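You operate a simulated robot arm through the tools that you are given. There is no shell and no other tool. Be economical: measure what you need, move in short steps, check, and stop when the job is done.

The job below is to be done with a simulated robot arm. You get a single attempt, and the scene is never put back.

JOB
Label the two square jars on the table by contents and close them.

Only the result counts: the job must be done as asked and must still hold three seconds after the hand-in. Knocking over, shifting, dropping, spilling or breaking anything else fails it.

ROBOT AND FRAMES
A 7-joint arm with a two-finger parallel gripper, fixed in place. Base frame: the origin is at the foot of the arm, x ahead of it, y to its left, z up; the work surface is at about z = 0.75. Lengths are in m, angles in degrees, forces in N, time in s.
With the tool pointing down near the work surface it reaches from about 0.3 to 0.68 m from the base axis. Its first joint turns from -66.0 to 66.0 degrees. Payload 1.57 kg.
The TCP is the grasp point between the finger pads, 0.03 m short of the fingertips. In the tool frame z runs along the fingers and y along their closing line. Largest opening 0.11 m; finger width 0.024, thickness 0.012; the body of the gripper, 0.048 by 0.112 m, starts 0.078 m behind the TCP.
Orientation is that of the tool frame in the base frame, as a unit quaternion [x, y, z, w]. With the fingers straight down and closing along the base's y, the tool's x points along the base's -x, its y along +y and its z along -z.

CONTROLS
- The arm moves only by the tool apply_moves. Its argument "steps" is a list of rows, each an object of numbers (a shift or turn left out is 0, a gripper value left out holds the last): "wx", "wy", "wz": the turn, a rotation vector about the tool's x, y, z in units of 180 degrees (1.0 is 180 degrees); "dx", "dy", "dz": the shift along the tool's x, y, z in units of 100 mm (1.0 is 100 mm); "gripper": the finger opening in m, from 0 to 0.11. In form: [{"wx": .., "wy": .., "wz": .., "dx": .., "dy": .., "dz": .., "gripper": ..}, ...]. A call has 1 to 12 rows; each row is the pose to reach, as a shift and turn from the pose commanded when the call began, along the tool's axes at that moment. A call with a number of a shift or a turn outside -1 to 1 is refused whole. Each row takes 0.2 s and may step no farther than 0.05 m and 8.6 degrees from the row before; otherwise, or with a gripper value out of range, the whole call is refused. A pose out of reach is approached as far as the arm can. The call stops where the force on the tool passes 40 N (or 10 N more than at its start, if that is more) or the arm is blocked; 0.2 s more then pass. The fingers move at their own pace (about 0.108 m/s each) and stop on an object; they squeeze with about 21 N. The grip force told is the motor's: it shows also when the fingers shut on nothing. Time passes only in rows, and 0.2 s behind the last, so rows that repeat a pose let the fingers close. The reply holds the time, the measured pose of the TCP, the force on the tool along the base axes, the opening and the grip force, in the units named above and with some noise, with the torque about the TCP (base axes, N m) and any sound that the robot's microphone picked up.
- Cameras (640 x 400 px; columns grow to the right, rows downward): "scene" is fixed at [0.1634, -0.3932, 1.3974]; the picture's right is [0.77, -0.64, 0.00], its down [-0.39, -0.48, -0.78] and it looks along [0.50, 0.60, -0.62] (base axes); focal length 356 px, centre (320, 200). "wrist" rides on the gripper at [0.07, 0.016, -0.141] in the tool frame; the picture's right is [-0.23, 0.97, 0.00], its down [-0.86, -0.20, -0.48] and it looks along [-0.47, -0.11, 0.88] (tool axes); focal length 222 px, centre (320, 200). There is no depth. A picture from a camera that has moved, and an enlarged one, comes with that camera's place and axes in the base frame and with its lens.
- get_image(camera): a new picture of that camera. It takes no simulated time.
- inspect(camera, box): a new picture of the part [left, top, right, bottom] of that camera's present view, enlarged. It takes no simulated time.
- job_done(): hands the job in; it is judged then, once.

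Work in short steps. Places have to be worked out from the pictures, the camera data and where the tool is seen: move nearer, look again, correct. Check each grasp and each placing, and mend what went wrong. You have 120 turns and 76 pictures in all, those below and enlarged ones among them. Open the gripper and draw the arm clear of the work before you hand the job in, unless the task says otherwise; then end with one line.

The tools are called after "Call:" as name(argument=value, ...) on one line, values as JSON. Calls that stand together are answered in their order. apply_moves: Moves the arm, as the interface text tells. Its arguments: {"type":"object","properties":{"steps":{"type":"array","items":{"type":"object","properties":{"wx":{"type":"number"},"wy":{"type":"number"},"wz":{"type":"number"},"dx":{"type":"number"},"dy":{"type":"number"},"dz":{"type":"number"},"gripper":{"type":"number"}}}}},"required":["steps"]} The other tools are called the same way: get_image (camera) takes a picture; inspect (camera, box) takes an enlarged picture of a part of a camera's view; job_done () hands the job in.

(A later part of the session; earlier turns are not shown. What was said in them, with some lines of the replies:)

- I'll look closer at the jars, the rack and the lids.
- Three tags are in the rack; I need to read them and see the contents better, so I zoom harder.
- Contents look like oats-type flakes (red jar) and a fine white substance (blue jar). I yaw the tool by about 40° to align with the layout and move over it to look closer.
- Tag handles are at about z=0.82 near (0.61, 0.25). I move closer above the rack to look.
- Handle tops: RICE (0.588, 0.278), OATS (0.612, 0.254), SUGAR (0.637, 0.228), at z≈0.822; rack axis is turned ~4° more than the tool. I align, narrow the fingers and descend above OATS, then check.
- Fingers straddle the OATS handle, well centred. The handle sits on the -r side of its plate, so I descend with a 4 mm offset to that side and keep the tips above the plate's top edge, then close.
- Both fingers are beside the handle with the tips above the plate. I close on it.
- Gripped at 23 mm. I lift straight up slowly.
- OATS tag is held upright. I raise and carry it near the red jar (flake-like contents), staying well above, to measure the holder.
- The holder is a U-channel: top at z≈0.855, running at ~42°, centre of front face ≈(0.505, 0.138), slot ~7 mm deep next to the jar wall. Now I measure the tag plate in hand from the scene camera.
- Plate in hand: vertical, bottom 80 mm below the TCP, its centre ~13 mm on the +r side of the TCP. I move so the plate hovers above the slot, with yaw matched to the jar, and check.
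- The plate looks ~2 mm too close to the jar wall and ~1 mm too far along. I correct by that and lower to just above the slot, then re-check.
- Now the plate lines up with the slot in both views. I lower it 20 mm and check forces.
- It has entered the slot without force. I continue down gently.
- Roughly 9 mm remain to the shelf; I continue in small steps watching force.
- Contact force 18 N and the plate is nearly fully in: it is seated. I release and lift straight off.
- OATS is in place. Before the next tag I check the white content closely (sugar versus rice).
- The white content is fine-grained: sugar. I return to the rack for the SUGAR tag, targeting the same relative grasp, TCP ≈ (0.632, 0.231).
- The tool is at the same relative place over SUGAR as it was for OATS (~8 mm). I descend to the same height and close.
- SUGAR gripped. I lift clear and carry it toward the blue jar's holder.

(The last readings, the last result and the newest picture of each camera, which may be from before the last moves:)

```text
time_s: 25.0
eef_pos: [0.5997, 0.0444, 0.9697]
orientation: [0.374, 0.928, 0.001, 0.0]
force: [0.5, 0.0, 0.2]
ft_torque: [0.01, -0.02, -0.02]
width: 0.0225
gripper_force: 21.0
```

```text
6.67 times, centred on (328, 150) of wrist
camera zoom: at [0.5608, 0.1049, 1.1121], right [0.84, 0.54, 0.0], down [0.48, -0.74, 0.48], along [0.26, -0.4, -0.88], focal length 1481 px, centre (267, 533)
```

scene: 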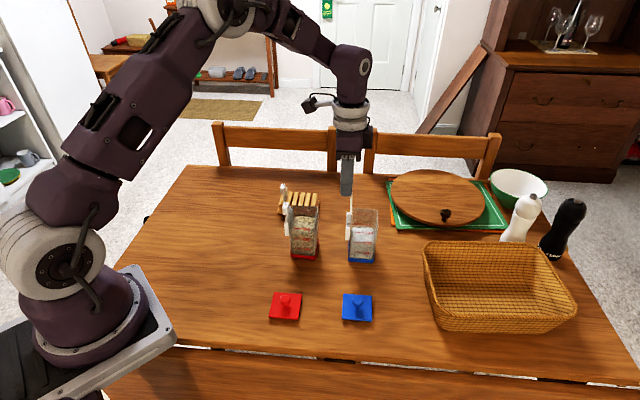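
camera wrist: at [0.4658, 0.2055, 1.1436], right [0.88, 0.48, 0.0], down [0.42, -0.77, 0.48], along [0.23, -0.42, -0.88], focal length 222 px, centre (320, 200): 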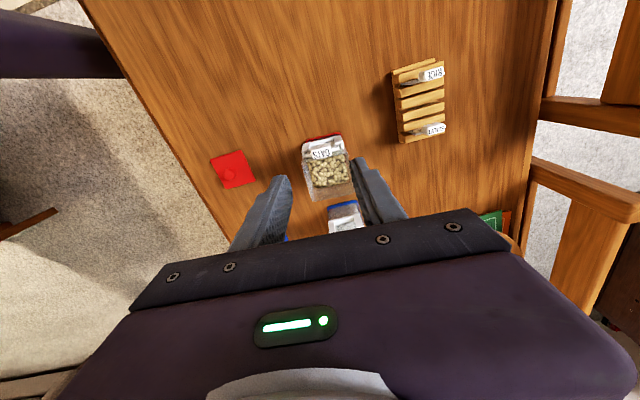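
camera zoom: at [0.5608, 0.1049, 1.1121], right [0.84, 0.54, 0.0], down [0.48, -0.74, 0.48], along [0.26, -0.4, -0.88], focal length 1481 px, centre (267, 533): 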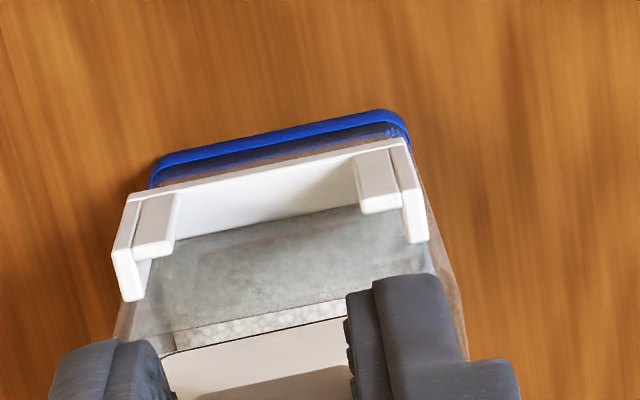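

Both views give: slot direction ~44.7°, plate ~3 mm too close to the jar wall and ~2 mm too far along. I correct, lower to just above the slot and verify.

Call:
apply_moves(steps=[{"dx": 0.029, "dy": -0.02, "wz": 0.0065}, {"dx": 0.029, "dy": -0.02, "dz": 0.1, "wz": 0.0065}, {"dx": 0.029, "dy": -0.02, "dz": 0.23, "wz": 0.0065}, {"dx": 0.029, "dy": -0.02, "dz": 0.23, "wz": 0.0065}])

Call:
inspect(camera="scene", box=[338, 200, 370, 240])

Call:
inspect(camera="wrist", box=[290, 135, 354, 175])

```text
time_s: 26.0
eef_pos: [0.5961, 0.0442, 0.9482]
orientation: [0.385, 0.923, 0.0, 0.001]
force: [0.6, 0.4, 1.0]
ft_torque: [-0.03, 0.02, 0.01]
width: 0.0224
gripper_force: 21.2
```

```text
10.00 times, centred on (354, 220) of scene
camera zoom: at [0.1634, -0.3932, 1.3974], right [0.77, -0.64, 0.0], down [-0.39, -0.48, -0.78], along [0.5, 0.6, -0.62], focal length 3558 px, centre (-20, 0)
```

zoom: 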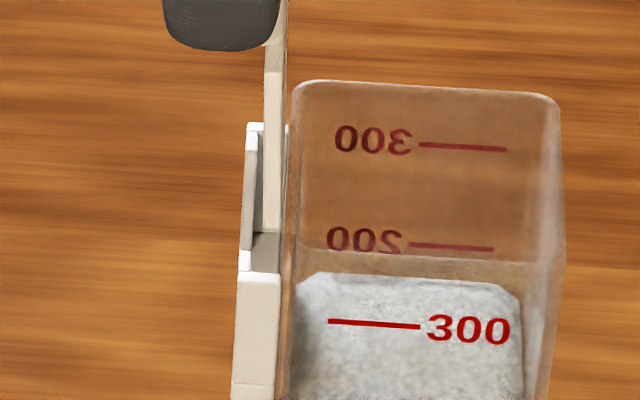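

```text
10.00 times, centred on (322, 155) of wrist
camera zoom: at [0.5587, 0.1063, 1.0903], right [0.85, 0.53, 0.0], down [0.46, -0.75, 0.48], along [0.25, -0.41, -0.88], focal length 2221 px, centre (300, 650)
```

zoom: 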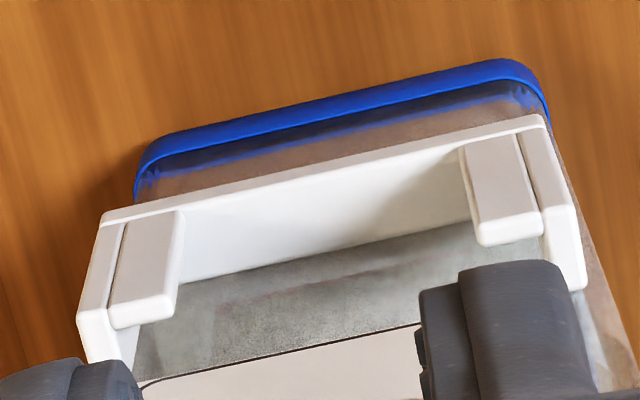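

Nearly identical picture to the red jar; I shift 0.8 mm more outward and lower into the slot.

Call:
apply_moves(steps=[{"dx": 0.008}, {"dx": 0.008, "dz": 0.05}, {"dx": 0.008, "dz": 0.1}, {"dx": 0.008, "dz": 0.15}, {"dx": 0.008, "dz": 0.2}, {"dx": 0.008, "dz": 0.2}])

Call:
inspect(camera="scene", box=[338, 200, 370, 240])

```text
time_s: 27.4
eef_pos: [0.5936, 0.0466, 0.9265]
orientation: [0.384, 0.923, 0.0, -0.001]
force: [0.9, 0.0, 0.3]
ft_torque: [-0.05, -0.03, 0.01]
width: 0.0224
gripper_force: 21.7
```

```text
10.00 times, centred on (354, 220) of scene
camera zoom: at [0.1634, -0.3932, 1.3974], right [0.77, -0.64, 0.0], down [-0.39, -0.48, -0.78], along [0.5, 0.6, -0.62], focal length 3558 px, centre (-20, 0)
```

zoom: 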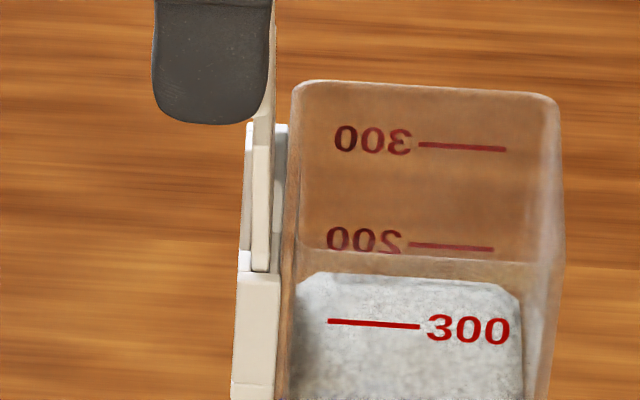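

It is in the slot with no force. I lower until it touches the shelf.

Call:
apply_moves(steps=[{"dz": 0.05}, {"dz": 0.1}, {"dz": 0.15}, {"dz": 0.19}, {"dz": 0.19}])

Call:
apply_moves(steps=[{"dz": 0.02}, {"dz": 0.04}, {"dz": 0.055}, {"dz": 0.055}])

Call:
inspect(camera="scene", box=[338, 200, 370, 240])

```text
time_s: 28.6
eef_pos: [0.595, 0.0443, 0.9089]
orientation: [0.384, 0.923, 0.0, 0.0]
force: [0.8, -0.7, -0.6]
ft_torque: [-0.04, -0.05, 0.0]
width: 0.0225
gripper_force: 20.8
```

```text
time_s: 29.6
eef_pos: [0.5955, 0.0466, 0.9035]
orientation: [0.384, 0.923, 0.0, 0.002]
force: [-1.9, -1.1, 18.2]
ft_torque: [-0.2, -0.08, -0.03]
width: 0.0223
gripper_force: 20.5
```

```text
10.00 times, centred on (354, 220) of scene
camera zoom: at [0.163, -0.3933, 1.3975], right [0.77, -0.64, 0.0], down [-0.39, -0.48, -0.78], along [0.5, 0.61, -0.62], focal length 3558 px, centre (-20, 0)
```

zoom: 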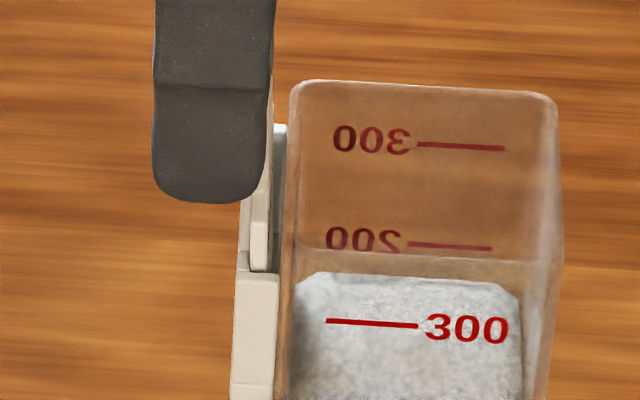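

Seated (18 N, same height as before). I release and rise.

Call:
apply_moves(steps=[{"dz": -0.015}, {"dz": -0.015, "gripper": 0.05}, {"dz": -0.015, "gripper": 0.05}, {"dz": -0.015, "gripper": 0.05}, {"dz": -0.3, "gripper": 0.05}, {"dz": -0.7}, {"dz": -1.0}, {"dz": -1.0}])

Call:
inspect(camera="scene", box=[250, 190, 410, 340])

Call:
get_image(camera="wrist")

```text
time_s: 31.4
eef_pos: [0.5948, 0.0462, 1.0027]
orientation: [0.383, 0.924, 0.0, 0.0]
force: [-0.7, -0.3, -0.2]
ft_torque: [-0.01, 0.01, 0.04]
width: 0.0499
gripper_force: 0.0
```

```text
2.67 times, centred on (330, 265) of scene
camera zoom: at [0.1634, -0.3932, 1.3974], right [0.77, -0.64, 0.0], down [-0.39, -0.48, -0.78], along [0.5, 0.6, -0.62], focal length 949 px, centre (293, 27)
```

zoom: 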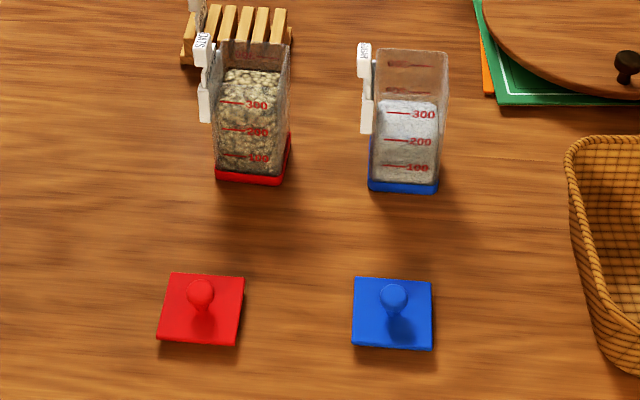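

```text
25 pictures are left
camera wrist: at [0.5571, 0.1079, 1.1451], right [0.85, 0.53, 0.0], down [0.46, -0.75, 0.48], along [0.25, -0.41, -0.88], focal length 222 px, centre (320, 200)
```

wrist: 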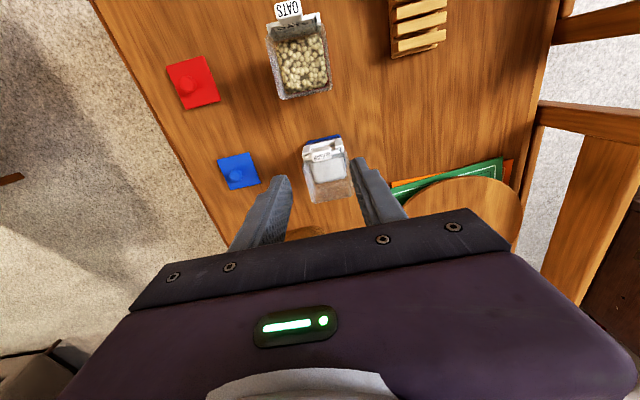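

Both tags are in. Now the lids: blue lid centre ≈(0.510, -0.102), knob centre z≈0.776, aligned ~45°; blue jar rim centre ≈(0.630, 0.010), z≈0.865. I go above the blue lid.

Call:
apply_moves(steps=[{"dx": -0.1, "dy": -0.25}, {"dx": -0.2, "dy": -0.6}, {"dx": -0.3, "dy": -1.0}, {"dx": -0.3, "dy": -1.0}])

Call:
apply_moves(steps=[{"dx": -0.08, "dy": -0.3, "dz": 0.2}, {"dx": -0.154, "dy": -0.65, "dz": 0.5}, {"dx": -0.154, "dy": -0.65, "dz": 0.9}, {"dx": -0.154, "dy": -0.65, "dz": 0.95}, {"dx": -0.154, "dy": -0.65, "dz": 0.95}])

Call:
inspect(camera="wrist", box=[220, 80, 420, 220])

```text
time_s: 32.4
eef_pos: [0.5438, -0.0449, 1.0035]
orientation: [0.384, 0.923, 0.0, 0.0]
force: [0.3, -0.5, -0.3]
ft_torque: [0.0, 0.0, 0.01]
width: 0.05
gripper_force: 0.0
```

```text
time_s: 33.6
eef_pos: [0.5088, -0.1031, 0.9055]
orientation: [0.383, 0.924, 0.0, 0.0]
force: [0.1, 0.7, -0.2]
ft_torque: [0.0, 0.01, -0.04]
width: 0.0498
gripper_force: 0.1
```

```text
2.86 times, centred on (320, 150) of wrist
camera zoom: at [0.4718, -0.0412, 1.0495], right [0.85, 0.53, 0.0], down [0.46, -0.75, 0.48], along [0.25, -0.41, -0.88], focal length 635 px, centre (320, 343)
```

zoom: 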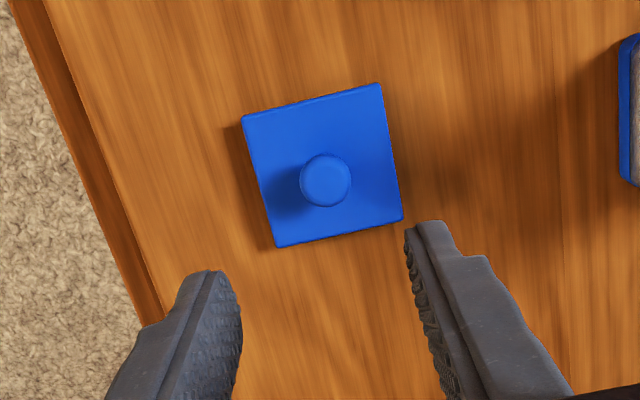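

The lid is aligned with the tool (44.5°); the knob is ~2 mm outward and ~4 mm along from the TCP. I correct and descend partway.

Call:
apply_moves(steps=[{"dx": 0.024, "dy": 0.041, "dz": 0.3}, {"dx": 0.024, "dy": 0.041, "dz": 0.7}, {"dx": 0.024, "dy": 0.041, "dz": 0.75}, {"dx": 0.024, "dy": 0.041, "dz": 0.75}])

Call:
inspect(camera="wrist", box=[220, 80, 420, 220])

Call:
inspect(camera="scene", box=[325, 260, 389, 330])

```text
time_s: 34.6
eef_pos: [0.5105, -0.0981, 0.8332]
orientation: [0.383, 0.924, 0.0, 0.0]
force: [0.7, 0.9, 0.2]
ft_torque: [-0.03, 0.0, 0.02]
width: 0.0503
gripper_force: 0.0
```

```text
2.86 times, centred on (320, 150) of wrist
camera zoom: at [0.4735, -0.0369, 0.975], right [0.85, 0.53, 0.0], down [0.46, -0.75, 0.48], along [0.25, -0.41, -0.88], focal length 635 px, centre (320, 343)
```

zoom: 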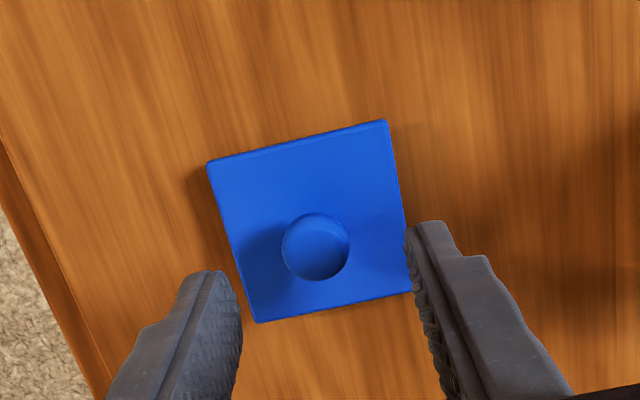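

```text
5.71 times, centred on (357, 295) of scene
camera zoom: at [0.1634, -0.3932, 1.3974], right [0.77, -0.64, 0.0], down [-0.39, -0.48, -0.78], along [0.5, 0.6, -0.62], focal length 2033 px, centre (109, -343)
```

zoom: 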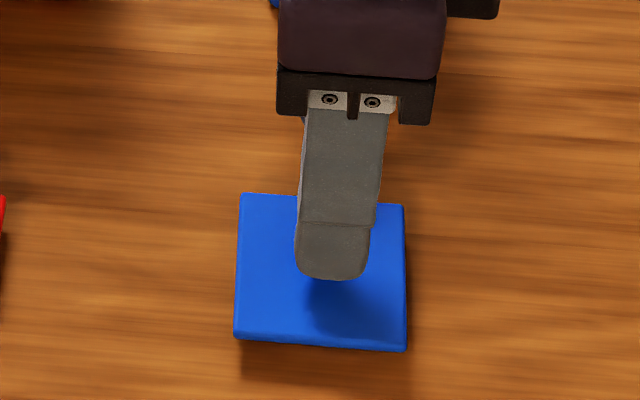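

Knob is within 2 mm of the axis; I fine-correct, descend to tips just above the lid plate (TCP 0.794), and close.

Call:
apply_moves(steps=[{"dx": 0.012, "dy": -0.018, "dz": 0.2}, {"dx": 0.012, "dy": -0.018, "dz": 0.39}, {"dx": 0.012, "dy": -0.018, "dz": 0.39}, {"dx": 0.012, "dy": -0.018, "dz": 0.39, "gripper": 0.0}, {"dx": 0.012, "dy": -0.018, "dz": 0.39, "gripper": 0.0}, {"dx": 0.012, "dy": -0.018, "dz": 0.39, "gripper": 0.0}])

Call:
apply_moves(steps=[{"dz": -0.1}, {"dz": -0.3}, {"dz": -0.6}, {"dz": -1.0}, {"dz": -1.0}])

Call:
inspect(camera="scene", box=[315, 200, 405, 330])

```text
time_s: 36.0
eef_pos: [0.5078, -0.0973, 0.7932]
orientation: [0.383, 0.924, 0.001, 0.0]
force: [-0.2, -0.1, -0.2]
ft_torque: [0.03, -0.02, 0.02]
width: 0.0189
gripper_force: 20.3
```

```text
time_s: 37.2
eef_pos: [0.5094, -0.099, 0.8952]
orientation: [0.383, 0.924, 0.0, 0.0]
force: [-0.6, 0.8, -0.7]
ft_torque: [-0.03, 0.05, -0.01]
width: 0.0186
gripper_force: 20.9
```

```text
3.08 times, centred on (360, 265) of scene
camera zoom: at [0.1634, -0.3932, 1.3974], right [0.77, -0.64, 0.0], down [-0.39, -0.48, -0.78], along [0.5, 0.6, -0.62], focal length 1095 px, centre (197, 0)
```

zoom: 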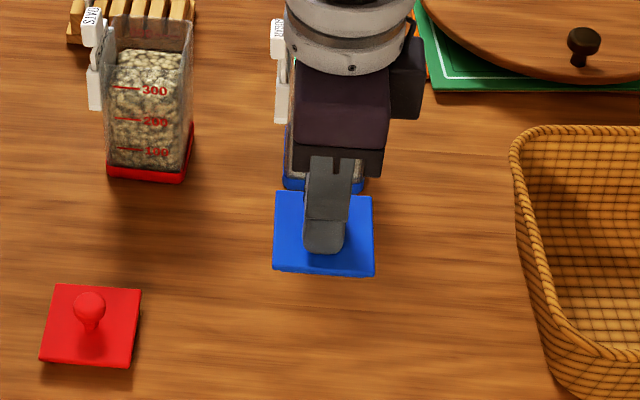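

Blue lid is held level. I raise it and carry it above the blue jar.

Call:
apply_moves(steps=[{"dz": -0.4}, {"dz": -0.8, "dy": 0.1}, {"dz": -0.9, "dy": 0.5, "dx": -0.04}, {"dz": -0.9, "dy": 0.9, "dx": -0.04}, {"dz": -0.9, "dy": 1.0, "dx": -0.04}, {"dz": -0.9, "dy": 1.0, "dx": -0.04}])

Call:
apply_moves(steps=[{"dy": 0.3, "dx": -0.02}, {"dy": 0.63, "dx": -0.039}, {"dy": 0.63, "dx": -0.039, "dz": 0.2}, {"dy": 0.63, "dx": -0.039, "dz": 0.35}, {"dy": 0.63, "dx": -0.039, "dz": 0.35}])

Call:
inspect(camera="scene", box=[336, 180, 396, 260])

Call:
inspect(camera="wrist", box=[250, 80, 410, 200])

```text
time_s: 38.6
eef_pos: [0.582, -0.0299, 0.9843]
orientation: [0.383, 0.924, 0.0, 0.0]
force: [-0.6, 0.4, -0.4]
ft_torque: [0.0, -0.01, 0.02]
width: 0.0189
gripper_force: 21.2
```

```text
time_s: 39.8
eef_pos: [0.6294, 0.0113, 0.9477]
orientation: [0.384, 0.923, 0.0, 0.0]
force: [0.0, 0.2, 0.3]
ft_torque: [0.03, 0.02, 0.03]
width: 0.019
gripper_force: 20.9
```

```text
5.00 times, centred on (366, 220) of scene
camera zoom: at [0.1634, -0.3932, 1.3974], right [0.77, -0.64, 0.0], down [-0.39, -0.48, -0.78], along [0.5, 0.6, -0.62], focal length 1779 px, centre (90, 100)
```

zoom: 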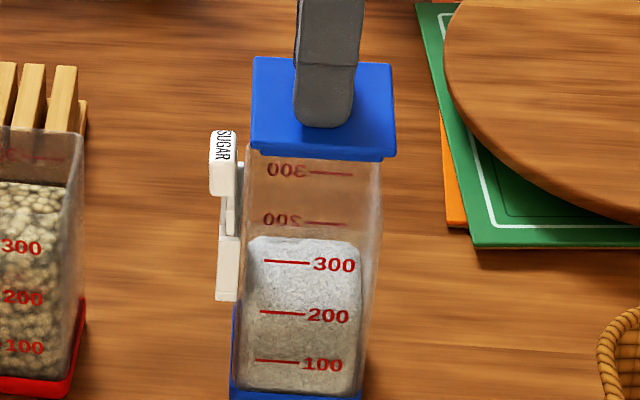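

```text
3.33 times, centred on (330, 140) of wrist
camera zoom: at [0.5925, 0.0731, 1.0908], right [0.85, 0.53, 0.0], down [0.46, -0.75, 0.48], along [0.25, -0.41, -0.88], focal length 740 px, centre (287, 400)
```

zoom: 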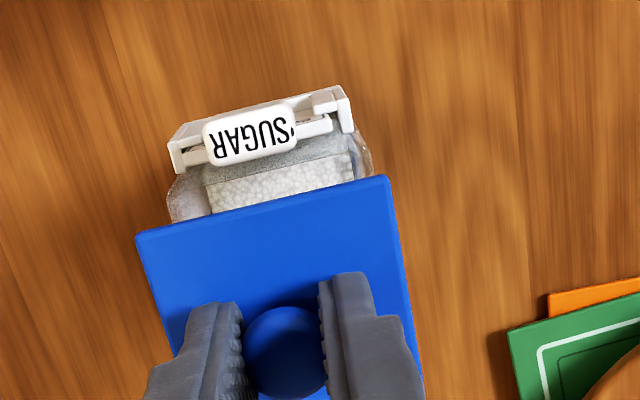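

The lid has a plug on its underside that must enter the jar mouth. I lower to a few mm above the rim and compare edges.

Call:
apply_moves(steps=[{"dz": 0.1}, {"dz": 0.2}, {"dz": 0.28}, {"dz": 0.28}])

Call:
inspect(camera="scene", box=[340, 200, 388, 230])

Call:
inspect(camera="wrist", box=[260, 100, 372, 170])

```text
time_s: 40.8
eef_pos: [0.6275, 0.0107, 0.919]
orientation: [0.383, 0.924, 0.0, 0.0]
force: [0.0, -1.7, 0.5]
ft_torque: [0.03, 0.01, 0.01]
width: 0.0187
gripper_force: 21.1
```

```text
13.33 times, centred on (364, 215) of scene
camera zoom: at [0.1634, -0.3932, 1.3974], right [0.77, -0.64, 0.0], down [-0.39, -0.48, -0.78], along [0.5, 0.6, -0.62], focal length 4744 px, centre (-267, 0)
```

zoom: 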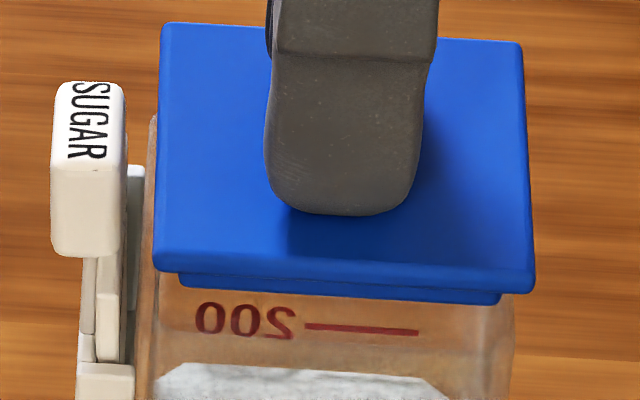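

```text
5.71 times, centred on (316, 135) of wrist
camera zoom: at [0.5919, 0.0718, 1.0622], right [0.85, 0.53, 0.0], down [0.46, -0.75, 0.48], along [0.25, -0.41, -0.88], focal length 1269 px, centre (343, 571)
```

zoom: 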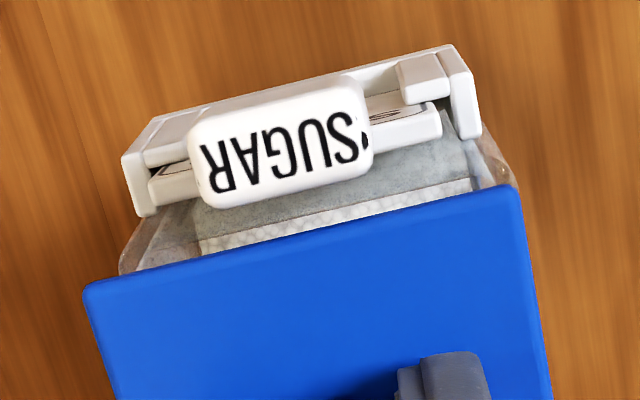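

The plug (~53 mm) looks ~2 mm short along f relative to the mouth (~57 mm), nearly centred across. I shift +2.2 mm along, 0.8 mm outward, and lower gently.

Call:
apply_moves(steps=[{"dx": 0.008, "dy": 0.022}, {"dx": 0.008, "dy": 0.022, "dz": 0.04}, {"dx": 0.008, "dy": 0.022, "dz": 0.08}, {"dx": 0.008, "dy": 0.022, "dz": 0.08}])

Call:
inspect(camera="scene", box=[340, 200, 388, 230])

```text
time_s: 41.8
eef_pos: [0.6308, 0.012, 0.9118]
orientation: [0.384, 0.923, 0.0, 0.0]
force: [0.5, -0.4, -0.9]
ft_torque: [-0.01, -0.02, -0.01]
width: 0.0184
gripper_force: 20.7
```

```text
13.33 times, centred on (364, 215) of scene
camera zoom: at [0.1634, -0.3932, 1.3974], right [0.77, -0.64, 0.0], down [-0.39, -0.48, -0.78], along [0.5, 0.6, -0.62], focal length 4744 px, centre (-267, 0)
```

zoom: 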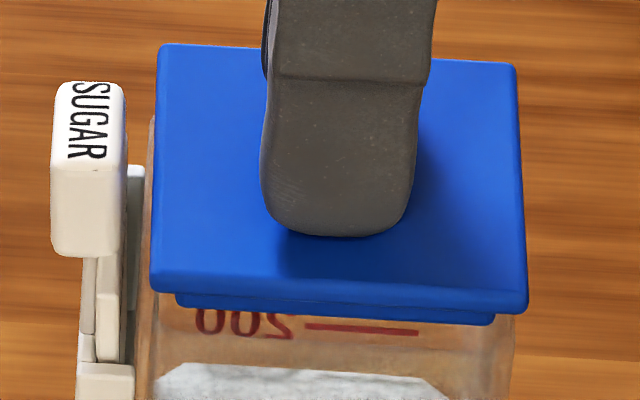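

Along-direction now looks right; across, the plug margin is smaller on the right, so I shift 1 mm outward and lower to contact.

Call:
apply_moves(steps=[{"dx": 0.01}, {"dx": 0.01, "dz": 0.03}, {"dx": 0.01, "dz": 0.06}, {"dx": 0.01, "dz": 0.08}, {"dx": 0.01, "dz": 0.08}])

Call:
inspect(camera="scene", box=[340, 200, 388, 230])

```text
time_s: 43.0
eef_pos: [0.6304, 0.0137, 0.9048]
orientation: [0.384, 0.923, 0.001, -0.002]
force: [-0.5, -0.3, -0.6]
ft_torque: [0.01, 0.02, -0.02]
width: 0.0188
gripper_force: 20.6
```

```text
13.33 times, centred on (364, 215) of scene
camera zoom: at [0.1634, -0.3932, 1.3974], right [0.77, -0.64, 0.0], down [-0.39, -0.48, -0.78], along [0.5, 0.6, -0.62], focal length 4744 px, centre (-267, 0)
```

zoom: 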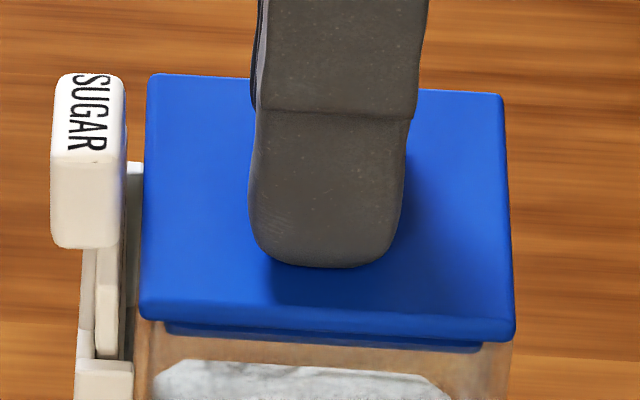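

The plug appears inside the mouth with no load; the tag shifted slightly within its slot play. I lower further to contact.

Call:
apply_moves(steps=[{"dz": 0.015}, {"dz": 0.03}, {"dz": 0.04}, {"dz": 0.04}])

Call:
inspect(camera="scene", box=[332, 196, 396, 268])

```text
time_s: 44.0
eef_pos: [0.6313, 0.0149, 0.9026]
orientation: [0.383, 0.924, 0.001, 0.002]
force: [-2.8, 2.0, 34.8]
ft_torque: [0.05, 0.11, 0.01]
width: 0.0189
gripper_force: 20.9
```

```text
5.56 times, centred on (364, 232) of scene
camera zoom: at [0.1626, -0.3932, 1.3975], right [0.77, -0.64, 0.0], down [-0.39, -0.48, -0.78], along [0.5, 0.6, -0.62], focal length 1977 px, centre (76, 22)
```

zoom: 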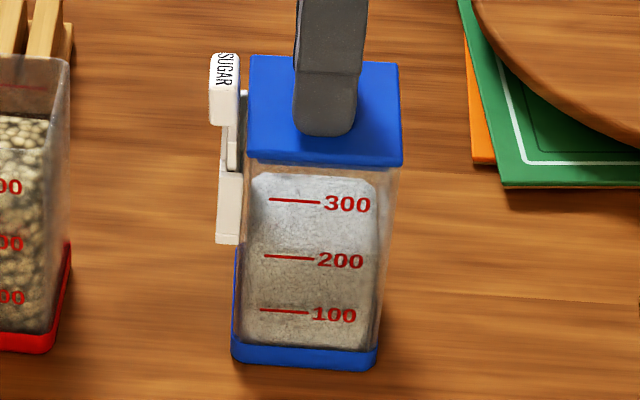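

Firm contact at 0.9026, lower than a rim-only contact would be; the lid looks flush. I unload, open and rise.

Call:
apply_moves(steps=[{"dz": -0.025}, {"dz": -0.025, "gripper": 0.05}, {"dz": -0.025, "gripper": 0.05}, {"dz": -0.025, "gripper": 0.05}, {"dz": -0.3}, {"dz": -0.7}, {"dz": -1.0}, {"dz": -1.0}])

Call:
inspect(camera="scene", box=[332, 196, 396, 268])

Call:
inspect(camera="wrist", box=[250, 80, 410, 220])

```text
time_s: 45.8
eef_pos: [0.6311, 0.0128, 1.0013]
orientation: [0.382, 0.924, 0.001, 0.0]
force: [0.4, 1.1, 0.5]
ft_torque: [0.01, -0.03, 0.0]
width: 0.0502
gripper_force: 0.0
heard: snap
```

```text
5.56 times, centred on (364, 232) of scene
camera zoom: at [0.1634, -0.3932, 1.3974], right [0.77, -0.64, 0.0], down [-0.39, -0.48, -0.78], along [0.5, 0.6, -0.62], focal length 1977 px, centre (76, 22)
```

zoom: 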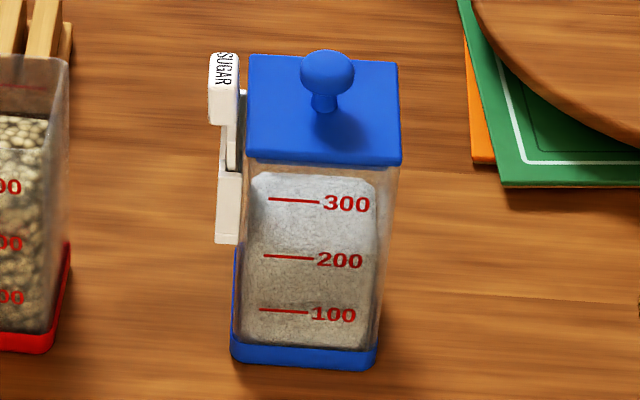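

```text
2.86 times, centred on (330, 150) of wrist
camera zoom: at [0.5944, 0.0749, 1.1439], right [0.85, 0.53, 0.0], down [0.46, -0.75, 0.48], along [0.25, -0.41, -0.88], focal length 635 px, centre (291, 343)
```

zoom: 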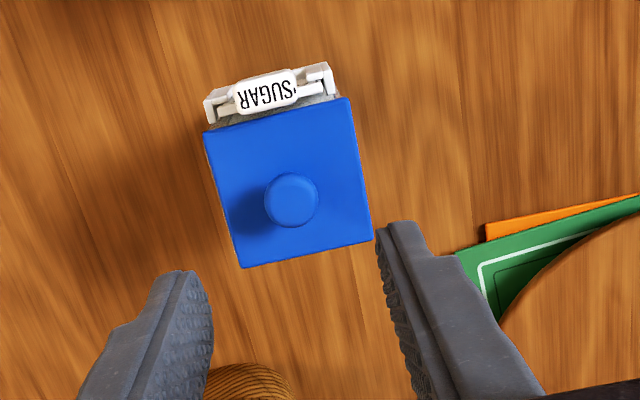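

The blue lid is on and a snap was heard. Now the red lid at about (0.396, 0.000); I move above it.

Call:
apply_moves(steps=[{"dx": 0.2, "dy": -0.2}, {"dx": 0.45, "dy": -0.5}, {"dx": 0.7, "dy": -0.8}, {"dx": 0.8, "dy": -0.9}, {"dx": 0.8, "dy": -0.9}])

Call:
apply_moves(steps=[{"dx": 0.25, "dy": -0.25, "dz": 0.1}, {"dx": 0.5, "dy": -0.55, "dz": 0.3}, {"dx": 0.77, "dy": -0.85, "dz": 0.55}, {"dx": 0.77, "dy": -0.85, "dz": 1.0}, {"dx": 0.77, "dy": -0.85, "dz": 1.0}])

Call:
apply_moves(steps=[{"dz": 0.3}, {"dz": 0.6}, {"dz": 0.6}])

Call:
inspect(camera="wrist", box=[220, 80, 420, 220])

```text
time_s: 47.0
eef_pos: [0.5096, 0.0052, 1.0009]
orientation: [0.384, 0.924, 0.0, 0.0]
force: [-0.2, -0.3, -0.7]
ft_torque: [0.04, -0.04, 0.01]
width: 0.05
gripper_force: 0.1
```

```text
time_s: 48.2
eef_pos: [0.3963, 0.0007, 0.9006]
orientation: [0.383, 0.924, -0.001, 0.0]
force: [-0.6, 0.7, -0.2]
ft_torque: [-0.02, -0.01, 0.0]
width: 0.05
gripper_force: 0.1
```

```text
time_s: 49.0
eef_pos: [0.3936, 0.002, 0.8403]
orientation: [0.383, 0.924, 0.0, -0.001]
force: [-0.3, 0.3, 0.2]
ft_torque: [0.0, -0.03, -0.03]
width: 0.0499
gripper_force: 0.1
```

```text
2.86 times, centred on (320, 150) of wrist
camera zoom: at [0.358, 0.0634, 0.9833], right [0.85, 0.53, 0.0], down [0.46, -0.75, 0.48], along [0.25, -0.41, -0.88], focal length 635 px, centre (320, 343)
```

zoom: 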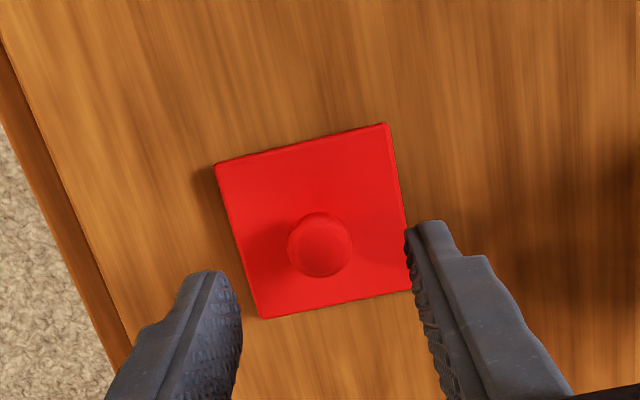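

Centred and aligned. I descend to TCP 0.794, close and lift.

Call:
apply_moves(steps=[{"dz": 0.25}, {"dz": 0.46}, {"dz": 0.46}, {"dz": 0.46, "gripper": 0.0}, {"dz": 0.46, "gripper": 0.0}, {"dz": 0.46, "gripper": 0.0}])

Call:
apply_moves(steps=[{"dz": -0.1}, {"dz": -0.3}, {"dz": -0.6}, {"dz": -1.0}, {"dz": -1.0}])

Call:
apply_moves(steps=[{"dz": -0.4}, {"dz": -0.8}, {"dz": -0.95}, {"dz": -0.95}])

```text
time_s: 50.4
eef_pos: [0.3954, 0.0043, 0.7937]
orientation: [0.383, 0.924, 0.0, 0.0]
force: [0.0, 0.0, 0.5]
ft_torque: [-0.01, -0.04, 0.0]
width: 0.0186
gripper_force: 20.6
```

```text
time_s: 51.6
eef_pos: [0.3965, 0.0018, 0.8947]
orientation: [0.384, 0.923, 0.0, 0.0]
force: [0.5, -0.2, 0.1]
ft_torque: [-0.01, 0.02, 0.01]
width: 0.0188
gripper_force: 20.7
```

```text
time_s: 52.6
eef_pos: [0.3958, 0.0024, 0.9905]
orientation: [0.384, 0.923, -0.001, -0.001]
force: [-0.6, -0.3, -0.9]
ft_torque: [0.03, -0.01, 0.04]
width: 0.0191
gripper_force: 20.6
```

Red lid is held (19 mm grip). I carry it over the red jar, target TCP (0.531, 0.110), turning 3° to match that jar.

Call:
apply_moves(steps=[{"dx": -0.03, "dy": 0.3}, {"dx": -0.07, "dy": 0.65}, {"dx": -0.1, "dy": 1.0, "wz": 0.01}, {"dx": -0.1, "dy": 1.0, "wz": 0.0178}, {"dx": -0.1, "dy": 1.0, "wz": 0.0178}])

```text
time_s: 53.8
eef_pos: [0.4745, 0.0652, 0.9897]
orientation: [0.409, 0.912, -0.001, 0.0]
force: [1.0, -0.3, -1.0]
ft_torque: [-0.02, 0.01, -0.04]
width: 0.0187
gripper_force: 20.7
```

Call:
apply_moves(steps=[{"dx": -0.02, "dy": 0.36}, {"dx": -0.049, "dy": 0.726}, {"dx": -0.049, "dy": 0.726, "dz": 0.3}, {"dx": -0.049, "dy": 0.726, "dz": 0.65}, {"dx": -0.049, "dy": 0.726, "dz": 0.65}])

Call:
inspect(camera="scene", box=[280, 200, 328, 230])

Call:
inspect(camera="wrist", box=[260, 100, 372, 170])

```text
time_s: 55.0
eef_pos: [0.5298, 0.1093, 0.9246]
orientation: [0.409, 0.913, 0.0, 0.0]
force: [0.2, -0.1, -0.2]
ft_torque: [-0.01, 0.02, -0.02]
width: 0.0188
gripper_force: 21.0
```

```text
13.33 times, centred on (304, 215) of scene
camera zoom: at [0.1634, -0.3932, 1.3974], right [0.77, -0.64, 0.0], down [-0.39, -0.48, -0.78], along [0.5, 0.6, -0.62], focal length 4744 px, centre (533, 0)
```

zoom: 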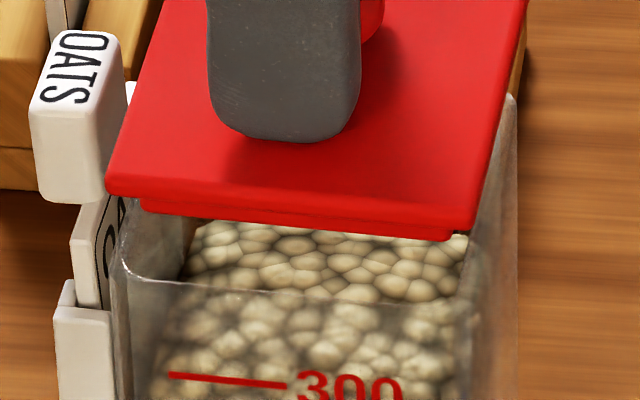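

```text
5.71 times, centred on (316, 135) of wrist
camera zoom: at [0.4961, 0.1721, 1.0672], right [0.88, 0.48, 0.0], down [0.42, -0.77, 0.48], along [0.23, -0.42, -0.88], focal length 1269 px, centre (343, 571)
```

zoom: 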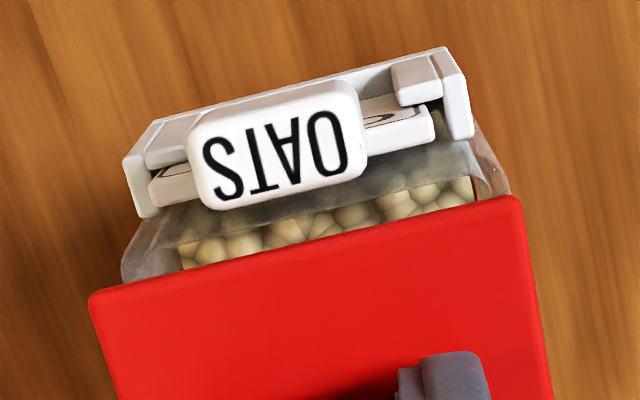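

Across alignment looks good; the along alignment needs a closer look, so I lower 10 mm (still above the rim).

Call:
apply_moves(steps=[{"dz": 0.05}, {"dz": 0.1}, {"dz": 0.1}])

Call:
inspect(camera="scene", box=[280, 200, 328, 230])

```text
time_s: 55.8
eef_pos: [0.5309, 0.1093, 0.9164]
orientation: [0.409, 0.913, 0.0, 0.0]
force: [-0.1, 0.1, -0.2]
ft_torque: [-0.03, 0.03, -0.01]
width: 0.0186
gripper_force: 21.5
```

```text
13.33 times, centred on (304, 215) of scene
camera zoom: at [0.1634, -0.3932, 1.3974], right [0.77, -0.64, 0.0], down [-0.39, -0.48, -0.78], along [0.5, 0.6, -0.62], focal length 4744 px, centre (533, 0)
```

zoom: 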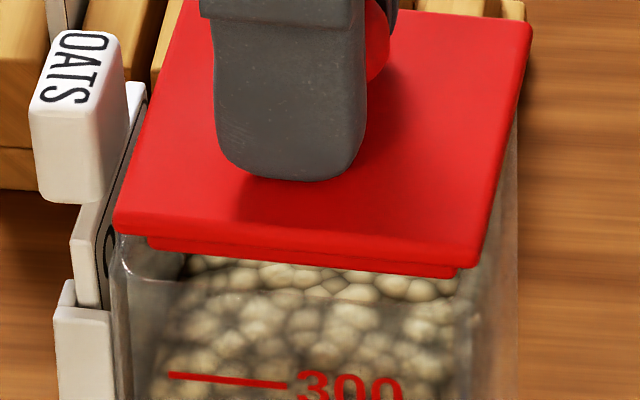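

The situation matches the blue jar before its correction, so I shift 1.8 mm along and 0.8 mm outward, then lower to the rim and look.

Call:
apply_moves(steps=[{"dx": 0.008, "dy": 0.018}, {"dx": 0.008, "dy": 0.018, "dz": 0.04}, {"dx": 0.008, "dy": 0.018, "dz": 0.08}, {"dx": 0.008, "dy": 0.018, "dz": 0.1}, {"dx": 0.008, "dy": 0.018, "dz": 0.1}])

Call:
inspect(camera="scene", box=[280, 200, 328, 230])

```text
time_s: 56.9
eef_pos: [0.5331, 0.1097, 0.9088]
orientation: [0.409, 0.912, 0.002, 0.002]
force: [-2.6, 1.3, 14.2]
ft_torque: [0.2, -0.05, 0.06]
width: 0.0187
gripper_force: 20.8
stopped in row 5: the force on the tool passed its limit at 43 N (the readings are from after the stop); the commanded pose is now the measured one
```

```text
13.33 times, centred on (304, 215) of scene
camera zoom: at [0.1631, -0.3932, 1.3975], right [0.77, -0.64, 0.0], down [-0.39, -0.48, -0.78], along [0.5, 0.61, -0.62], focal length 4744 px, centre (533, 0)
```

zoom: 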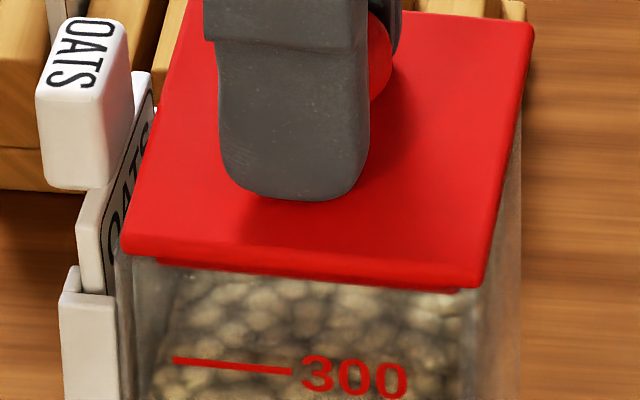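

Force stopped it at rim height: the plug is resting on the rim (torque puts contact on the far/-r side), and the jar slid a few mm. I lift 6 mm and look from both cameras.

Call:
apply_moves(steps=[{"dz": -0.03}, {"dz": -0.06}, {"dz": -0.06}])

Call:
inspect(camera="scene", box=[278, 198, 330, 232])

Call:
inspect(camera="wrist", box=[260, 100, 372, 170])

```text
time_s: 57.7
eef_pos: [0.5315, 0.1113, 0.9141]
orientation: [0.409, 0.913, 0.001, 0.001]
force: [0.8, -0.2, 0.4]
ft_torque: [0.0, -0.02, 0.04]
width: 0.0187
gripper_force: 21.3
```

```text
11.76 times, centred on (304, 215) of scene
camera zoom: at [0.1634, -0.3932, 1.3974], right [0.77, -0.64, 0.0], down [-0.39, -0.48, -0.78], along [0.5, 0.6, -0.62], focal length 4186 px, centre (508, 24)
```

zoom: 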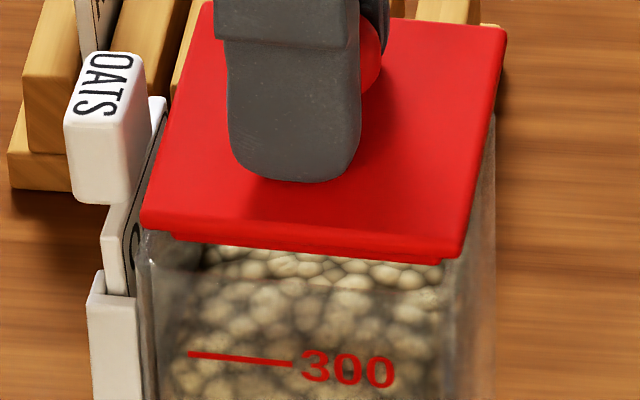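

```text
5.71 times, centred on (316, 135) of wrist
camera zoom: at [0.4983, 0.1744, 1.056], right [0.88, 0.48, 0.0], down [0.42, -0.77, 0.48], along [0.23, -0.42, -0.88], focal length 1269 px, centre (343, 571)
```

zoom: 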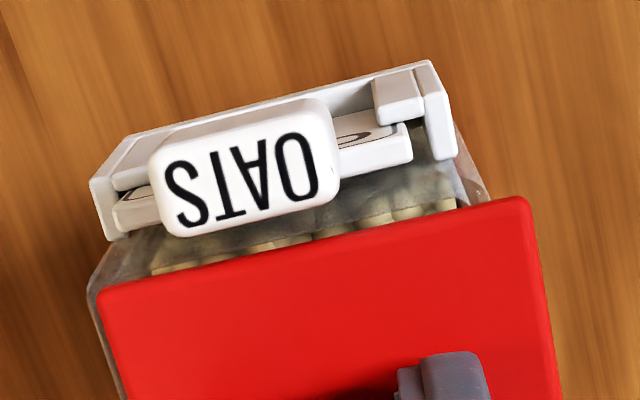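

The wrist view and the contact torque agree that the lid is too far along (+f) relative to the jar mouth. I move back 2.2 mm and lower gently in small steps.

Call:
apply_moves(steps=[{"dy": -0.022}, {"dy": -0.022, "dz": 0.02}, {"dy": -0.022, "dz": 0.04}, {"dy": -0.022, "dz": 0.055}, {"dy": -0.022, "dz": 0.055}])

Call:
apply_moves(steps=[{"dz": 0.01}, {"dz": 0.02}, {"dz": 0.02}])

```text
time_s: 58.9
eef_pos: [0.5327, 0.1091, 0.91]
orientation: [0.408, 0.913, 0.003, 0.003]
force: [2.9, 7.7, 36.8]
ft_torque: [0.06, -0.23, 0.04]
width: 0.0189
gripper_force: 20.6
```

```text
time_s: 59.3
eef_pos: [0.5329, 0.1083, 0.9109]
orientation: [0.408, 0.913, 0.003, 0.003]
force: [-4.4, 0.7, 13.4]
ft_torque: [-0.07, 0.12, -0.03]
width: 0.0187
gripper_force: 20.9
stopped in row 1: the force on the tool passed its limit at 51 N (the readings are from after the stop); the commanded pose is now the measured one
```

Now the torque puts contact on the +r side, with f balanced. I lift, shift 2 mm outward (-r) and retry gently.

Call:
apply_moves(steps=[{"dz": -0.04}, {"dz": -0.06, "dx": 0.02}, {"dz": -0.06, "dx": 0.02}, {"dz": -0.02, "dx": 0.02}, {"dz": -0.01, "dx": 0.02}, {"dz": -0.01, "dx": 0.02}])

Call:
apply_moves(steps=[{"dz": 0.01}, {"dz": 0.02}, {"dz": 0.02}])

```text
time_s: 60.7
eef_pos: [0.5315, 0.111, 0.9103]
orientation: [0.409, 0.913, 0.002, 0.003]
force: [-0.4, -0.8, 5.4]
ft_torque: [0.16, 0.01, -0.03]
width: 0.0185
gripper_force: 21.1
```

```text
time_s: 61.5
eef_pos: [0.531, 0.1108, 0.9091]
orientation: [0.408, 0.913, 0.003, 0.005]
force: [-0.2, -0.8, 25.3]
ft_torque: [0.48, -0.43, -0.04]
width: 0.0191
gripper_force: 21.3
```

Contact is now purely at the far (+f) edge (≈26 mm out), r is fine. I lift, shift 2 mm back (-f), and retry.

Call:
apply_moves(steps=[{"dz": -0.03}, {"dz": -0.05}, {"dz": -0.05, "dy": -0.02}, {"dz": -0.02, "dy": -0.02}, {"dz": -0.005, "dy": -0.02}, {"dz": -0.005, "dy": -0.02}])

Call:
apply_moves(steps=[{"dz": 0.01}, {"dz": 0.015}, {"dz": 0.015}])

```text
time_s: 62.9
eef_pos: [0.5279, 0.1088, 0.9084]
orientation: [0.408, 0.913, 0.003, 0.003]
force: [1.1, -0.4, 0.0]
ft_torque: [-0.01, 0.01, 0.02]
width: 0.019
gripper_force: 20.8
```

```text
time_s: 63.7
eef_pos: [0.5291, 0.1098, 0.9069]
orientation: [0.408, 0.913, 0.002, 0.003]
force: [0.5, -0.1, -0.4]
ft_torque: [0.03, 0.01, 0.04]
width: 0.0189
gripper_force: 21.0
```

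No contact at a height where it touched before, so the plug is entering. I continue down.

Call:
apply_moves(steps=[{"dz": 0.01}, {"dz": 0.02}, {"dz": 0.03}, {"dz": 0.03}])

Call:
inspect(camera="scene", box=[272, 190, 340, 262])

```text
time_s: 64.7
eef_pos: [0.529, 0.1096, 0.9043]
orientation: [0.408, 0.913, 0.003, 0.003]
force: [-1.3, 2.3, 8.5]
ft_torque: [0.1, 0.06, 0.03]
width: 0.0188
gripper_force: 21.0
heard: snap
```

```text
5.56 times, centred on (306, 226) of scene
camera zoom: at [0.1633, -0.3932, 1.3974], right [0.77, -0.64, 0.0], down [-0.39, -0.48, -0.78], along [0.5, 0.6, -0.62], focal length 1977 px, centre (398, 56)
```

zoom: 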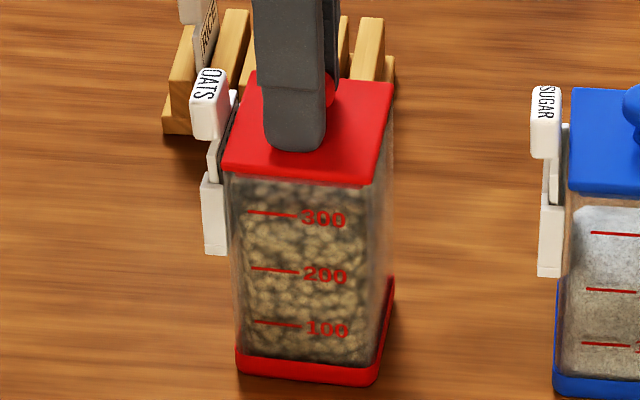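

A snap again: the red lid is in. A slight extra press, then I release and retreat upward.

Call:
apply_moves(steps=[{"dz": 0.01}, {"dz": 0.01}])

Call:
apply_moves(steps=[{"dz": -0.01}, {"dz": -0.01, "gripper": 0.05}, {"dz": -0.01, "gripper": 0.05}, {"dz": -0.01, "gripper": 0.05}, {"dz": -0.3}, {"dz": -0.7}, {"dz": -1.0}, {"dz": -1.0}])

Call:
get_image(camera="wrist")

Call:
inspect(camera="scene", box=[262, 176, 402, 276])

```text
time_s: 65.3
eef_pos: [0.5299, 0.1101, 0.9038]
orientation: [0.408, 0.913, 0.003, 0.004]
force: [-3.1, 2.0, 23.2]
ft_torque: [0.05, 0.1, 0.0]
width: 0.0187
gripper_force: 20.9
```

```text
time_s: 67.1
eef_pos: [0.528, 0.1104, 1.0052]
orientation: [0.409, 0.913, 0.003, 0.003]
force: [0.1, 0.6, 0.8]
ft_torque: [-0.03, 0.02, 0.02]
width: 0.0501
gripper_force: 0.1
```

```text
3 pictures are left
camera wrist: at [0.4938, 0.173, 1.1472], right [0.88, 0.48, 0.01], down [0.42, -0.77, 0.48], along [0.24, -0.42, -0.88], focal length 222 px, centre (320, 200)
```

wrist: 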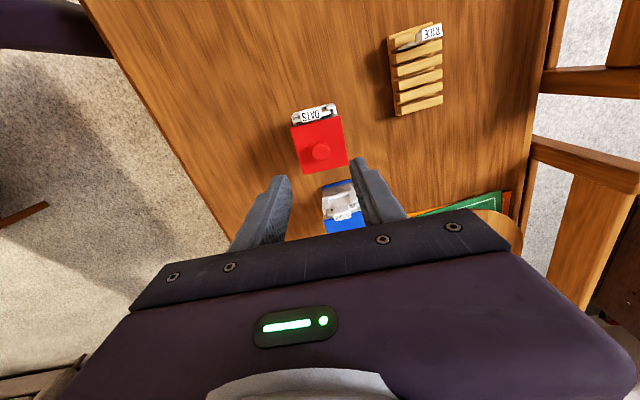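

```text
4.00 times, centred on (332, 226) of scene
camera zoom: at [0.1634, -0.3932, 1.3974], right [0.77, -0.64, 0.0], down [-0.39, -0.48, -0.78], along [0.5, 0.6, -0.62], focal length 1423 px, centre (272, 96)
```

zoom: 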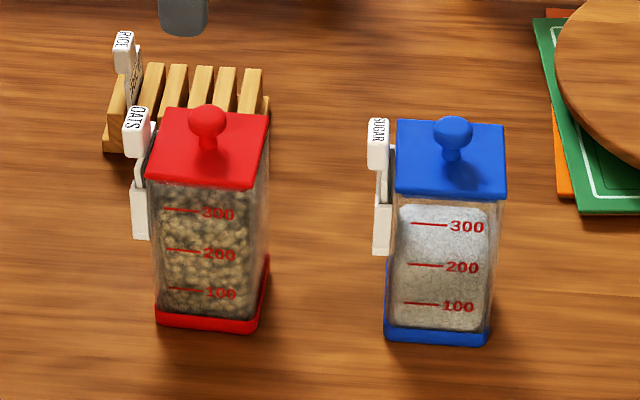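

Both jars are lidded. I check the SUGAR tag's seating against the OATS one in one close view.

Call:
inspect(camera="scene", box=[290, 196, 368, 246])

```text
8.00 times, centred on (329, 221) of scene
camera zoom: at [0.1634, -0.3932, 1.3974], right [0.77, -0.64, 0.0], down [-0.39, -0.48, -0.78], along [0.5, 0.6, -0.62], focal length 2847 px, centre (248, 32)
```

zoom: 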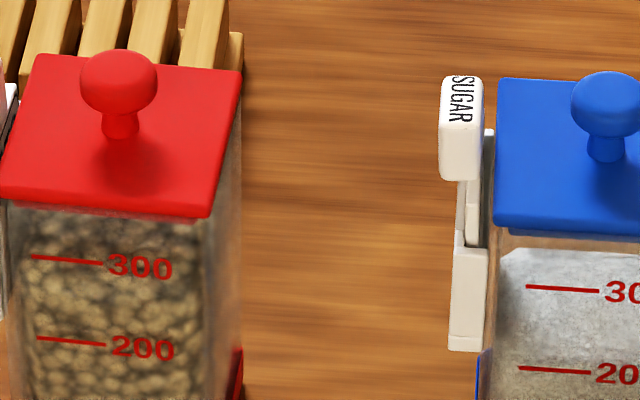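

The SUGAR handle sits ~2–3 mm higher than OATS, so I'll press it lightly with closed fingers to make sure it is fully seated.

Call:
apply_moves(steps=[{"dx": -0.3, "gripper": 0.0}, {"dx": -0.65, "dy": 0.03}, {"dx": -1.0, "dy": 0.074}, {"dx": -1.0, "dy": 0.074}])

Call:
apply_moves(steps=[{"dx": -0.025, "dz": 0.3}, {"dx": -0.025, "dz": 0.6}, {"dx": -0.025, "dz": 0.72}, {"dx": -0.025, "dz": 0.72}])

Call:
inspect(camera="scene", box=[330, 180, 394, 230])

```text
time_s: 68.1
eef_pos: [0.601, 0.0397, 1.0022]
orientation: [0.409, 0.913, 0.002, 0.003]
force: [-0.7, 0.2, -0.1]
ft_torque: [-0.01, -0.01, -0.01]
width: 0.0
gripper_force: 20.9
```

```text
time_s: 69.1
eef_pos: [0.6036, 0.0392, 0.9304]
orientation: [0.408, 0.913, 0.003, 0.003]
force: [0.7, 0.5, 0.2]
ft_torque: [0.02, 0.01, -0.03]
width: 0.0
gripper_force: 20.6
```

```text
8.00 times, centred on (362, 205) of scene
camera zoom: at [0.1634, -0.3932, 1.3974], right [0.77, -0.64, 0.0], down [-0.39, -0.48, -0.78], along [0.5, 0.6, -0.62], focal length 2847 px, centre (-16, 160)
```

zoom: 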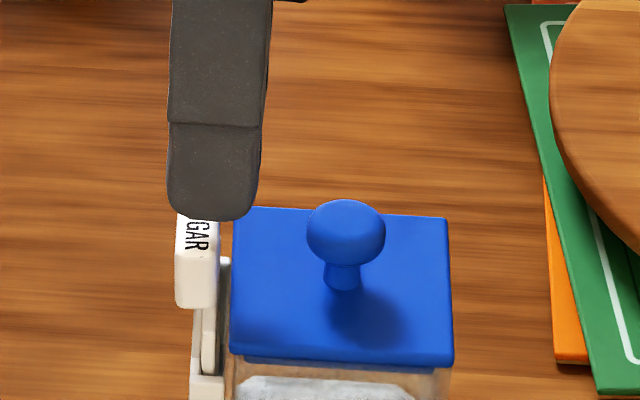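

Fingers are above the handle; I shift 3 mm outward and go down gently to contact.

Call:
apply_moves(steps=[{"dx": 0.03}, {"dx": 0.03, "dz": 0.05}, {"dx": 0.03, "dz": 0.1}, {"dx": 0.03, "dz": 0.12}, {"dx": 0.03, "dz": 0.12}])

Call:
apply_moves(steps=[{"dz": 0.01}, {"dz": 0.02}, {"dz": 0.02}])

Call:
apply_moves(steps=[{"dz": 0.01}, {"dz": 0.02}, {"dz": 0.02}])

```text
time_s: 70.3
eef_pos: [0.6011, 0.0391, 0.9193]
orientation: [0.408, 0.913, 0.004, 0.005]
force: [-0.4, 0.6, 6.3]
ft_torque: [-0.05, -0.03, 0.0]
width: 0.0001
gripper_force: 20.9
```

```text
time_s: 71.1
eef_pos: [0.6011, 0.0411, 0.9195]
orientation: [0.409, 0.913, 0.003, 0.004]
force: [-0.8, 0.4, 26.7]
ft_torque: [-0.08, -0.01, 0.0]
width: 0.0002
gripper_force: 21.0
```

```text
time_s: 71.5
eef_pos: [0.6023, 0.0395, 0.919]
orientation: [0.408, 0.913, 0.002, 0.006]
force: [-2.0, -0.8, 12.2]
ft_torque: [-0.07, 0.08, 0.0]
width: 0.0
gripper_force: 21.3
stopped in row 2: the force on the tool passed its limit at 43 N (the readings are from after the stop); the commanded pose is now the measured one
```

The handle is firm at 40 N without moving, so the tag is fully seated. I retreat up and back, opening the gripper.

Call:
apply_moves(steps=[{"dz": -0.1}, {"dz": -0.5}, {"dz": -1.0}, {"dz": -1.0, "gripper": 0.08}, {"dz": -1.0, "dx": 0.3}, {"dz": -1.0, "dx": 0.6}, {"dz": -1.0, "dx": 0.9}, {"dz": -1.0, "dx": 0.9}])

Call:
get_image(camera="scene")

```text
time_s: 73.3
eef_pos: [0.5395, 0.1084, 1.0164]
orientation: [0.408, 0.913, 0.003, 0.006]
force: [0.4, 1.2, -0.9]
ft_torque: [0.03, 0.01, 0.0]
width: 0.08
gripper_force: 0.1
```

```text
refused: no pictures are left
```

No pictures remain, but the readings are all clean. I rise further clear and hand in.

Call:
apply_moves(steps=[{"dz": -0.3}, {"dz": -0.6}, {"dz": -0.9}, {"dz": -0.9}, {"dz": -0.9}])

Call:
job_done()

```text
time_s: 74.5
eef_pos: [0.5402, 0.1079, 1.1074]
orientation: [0.407, 0.913, 0.004, 0.006]
force: [-1.2, 1.1, 0.6]
ft_torque: [-0.03, -0.01, 0.03]
width: 0.0801
gripper_force: 0.1
```

```text
The job is handed in.
```

I put the OATS label and red lid on the red jar and the SUGAR label and blue lid on the blue jar; both lids snapped shut, though I had no pictures left to check after the last press on the SUGAR tag.
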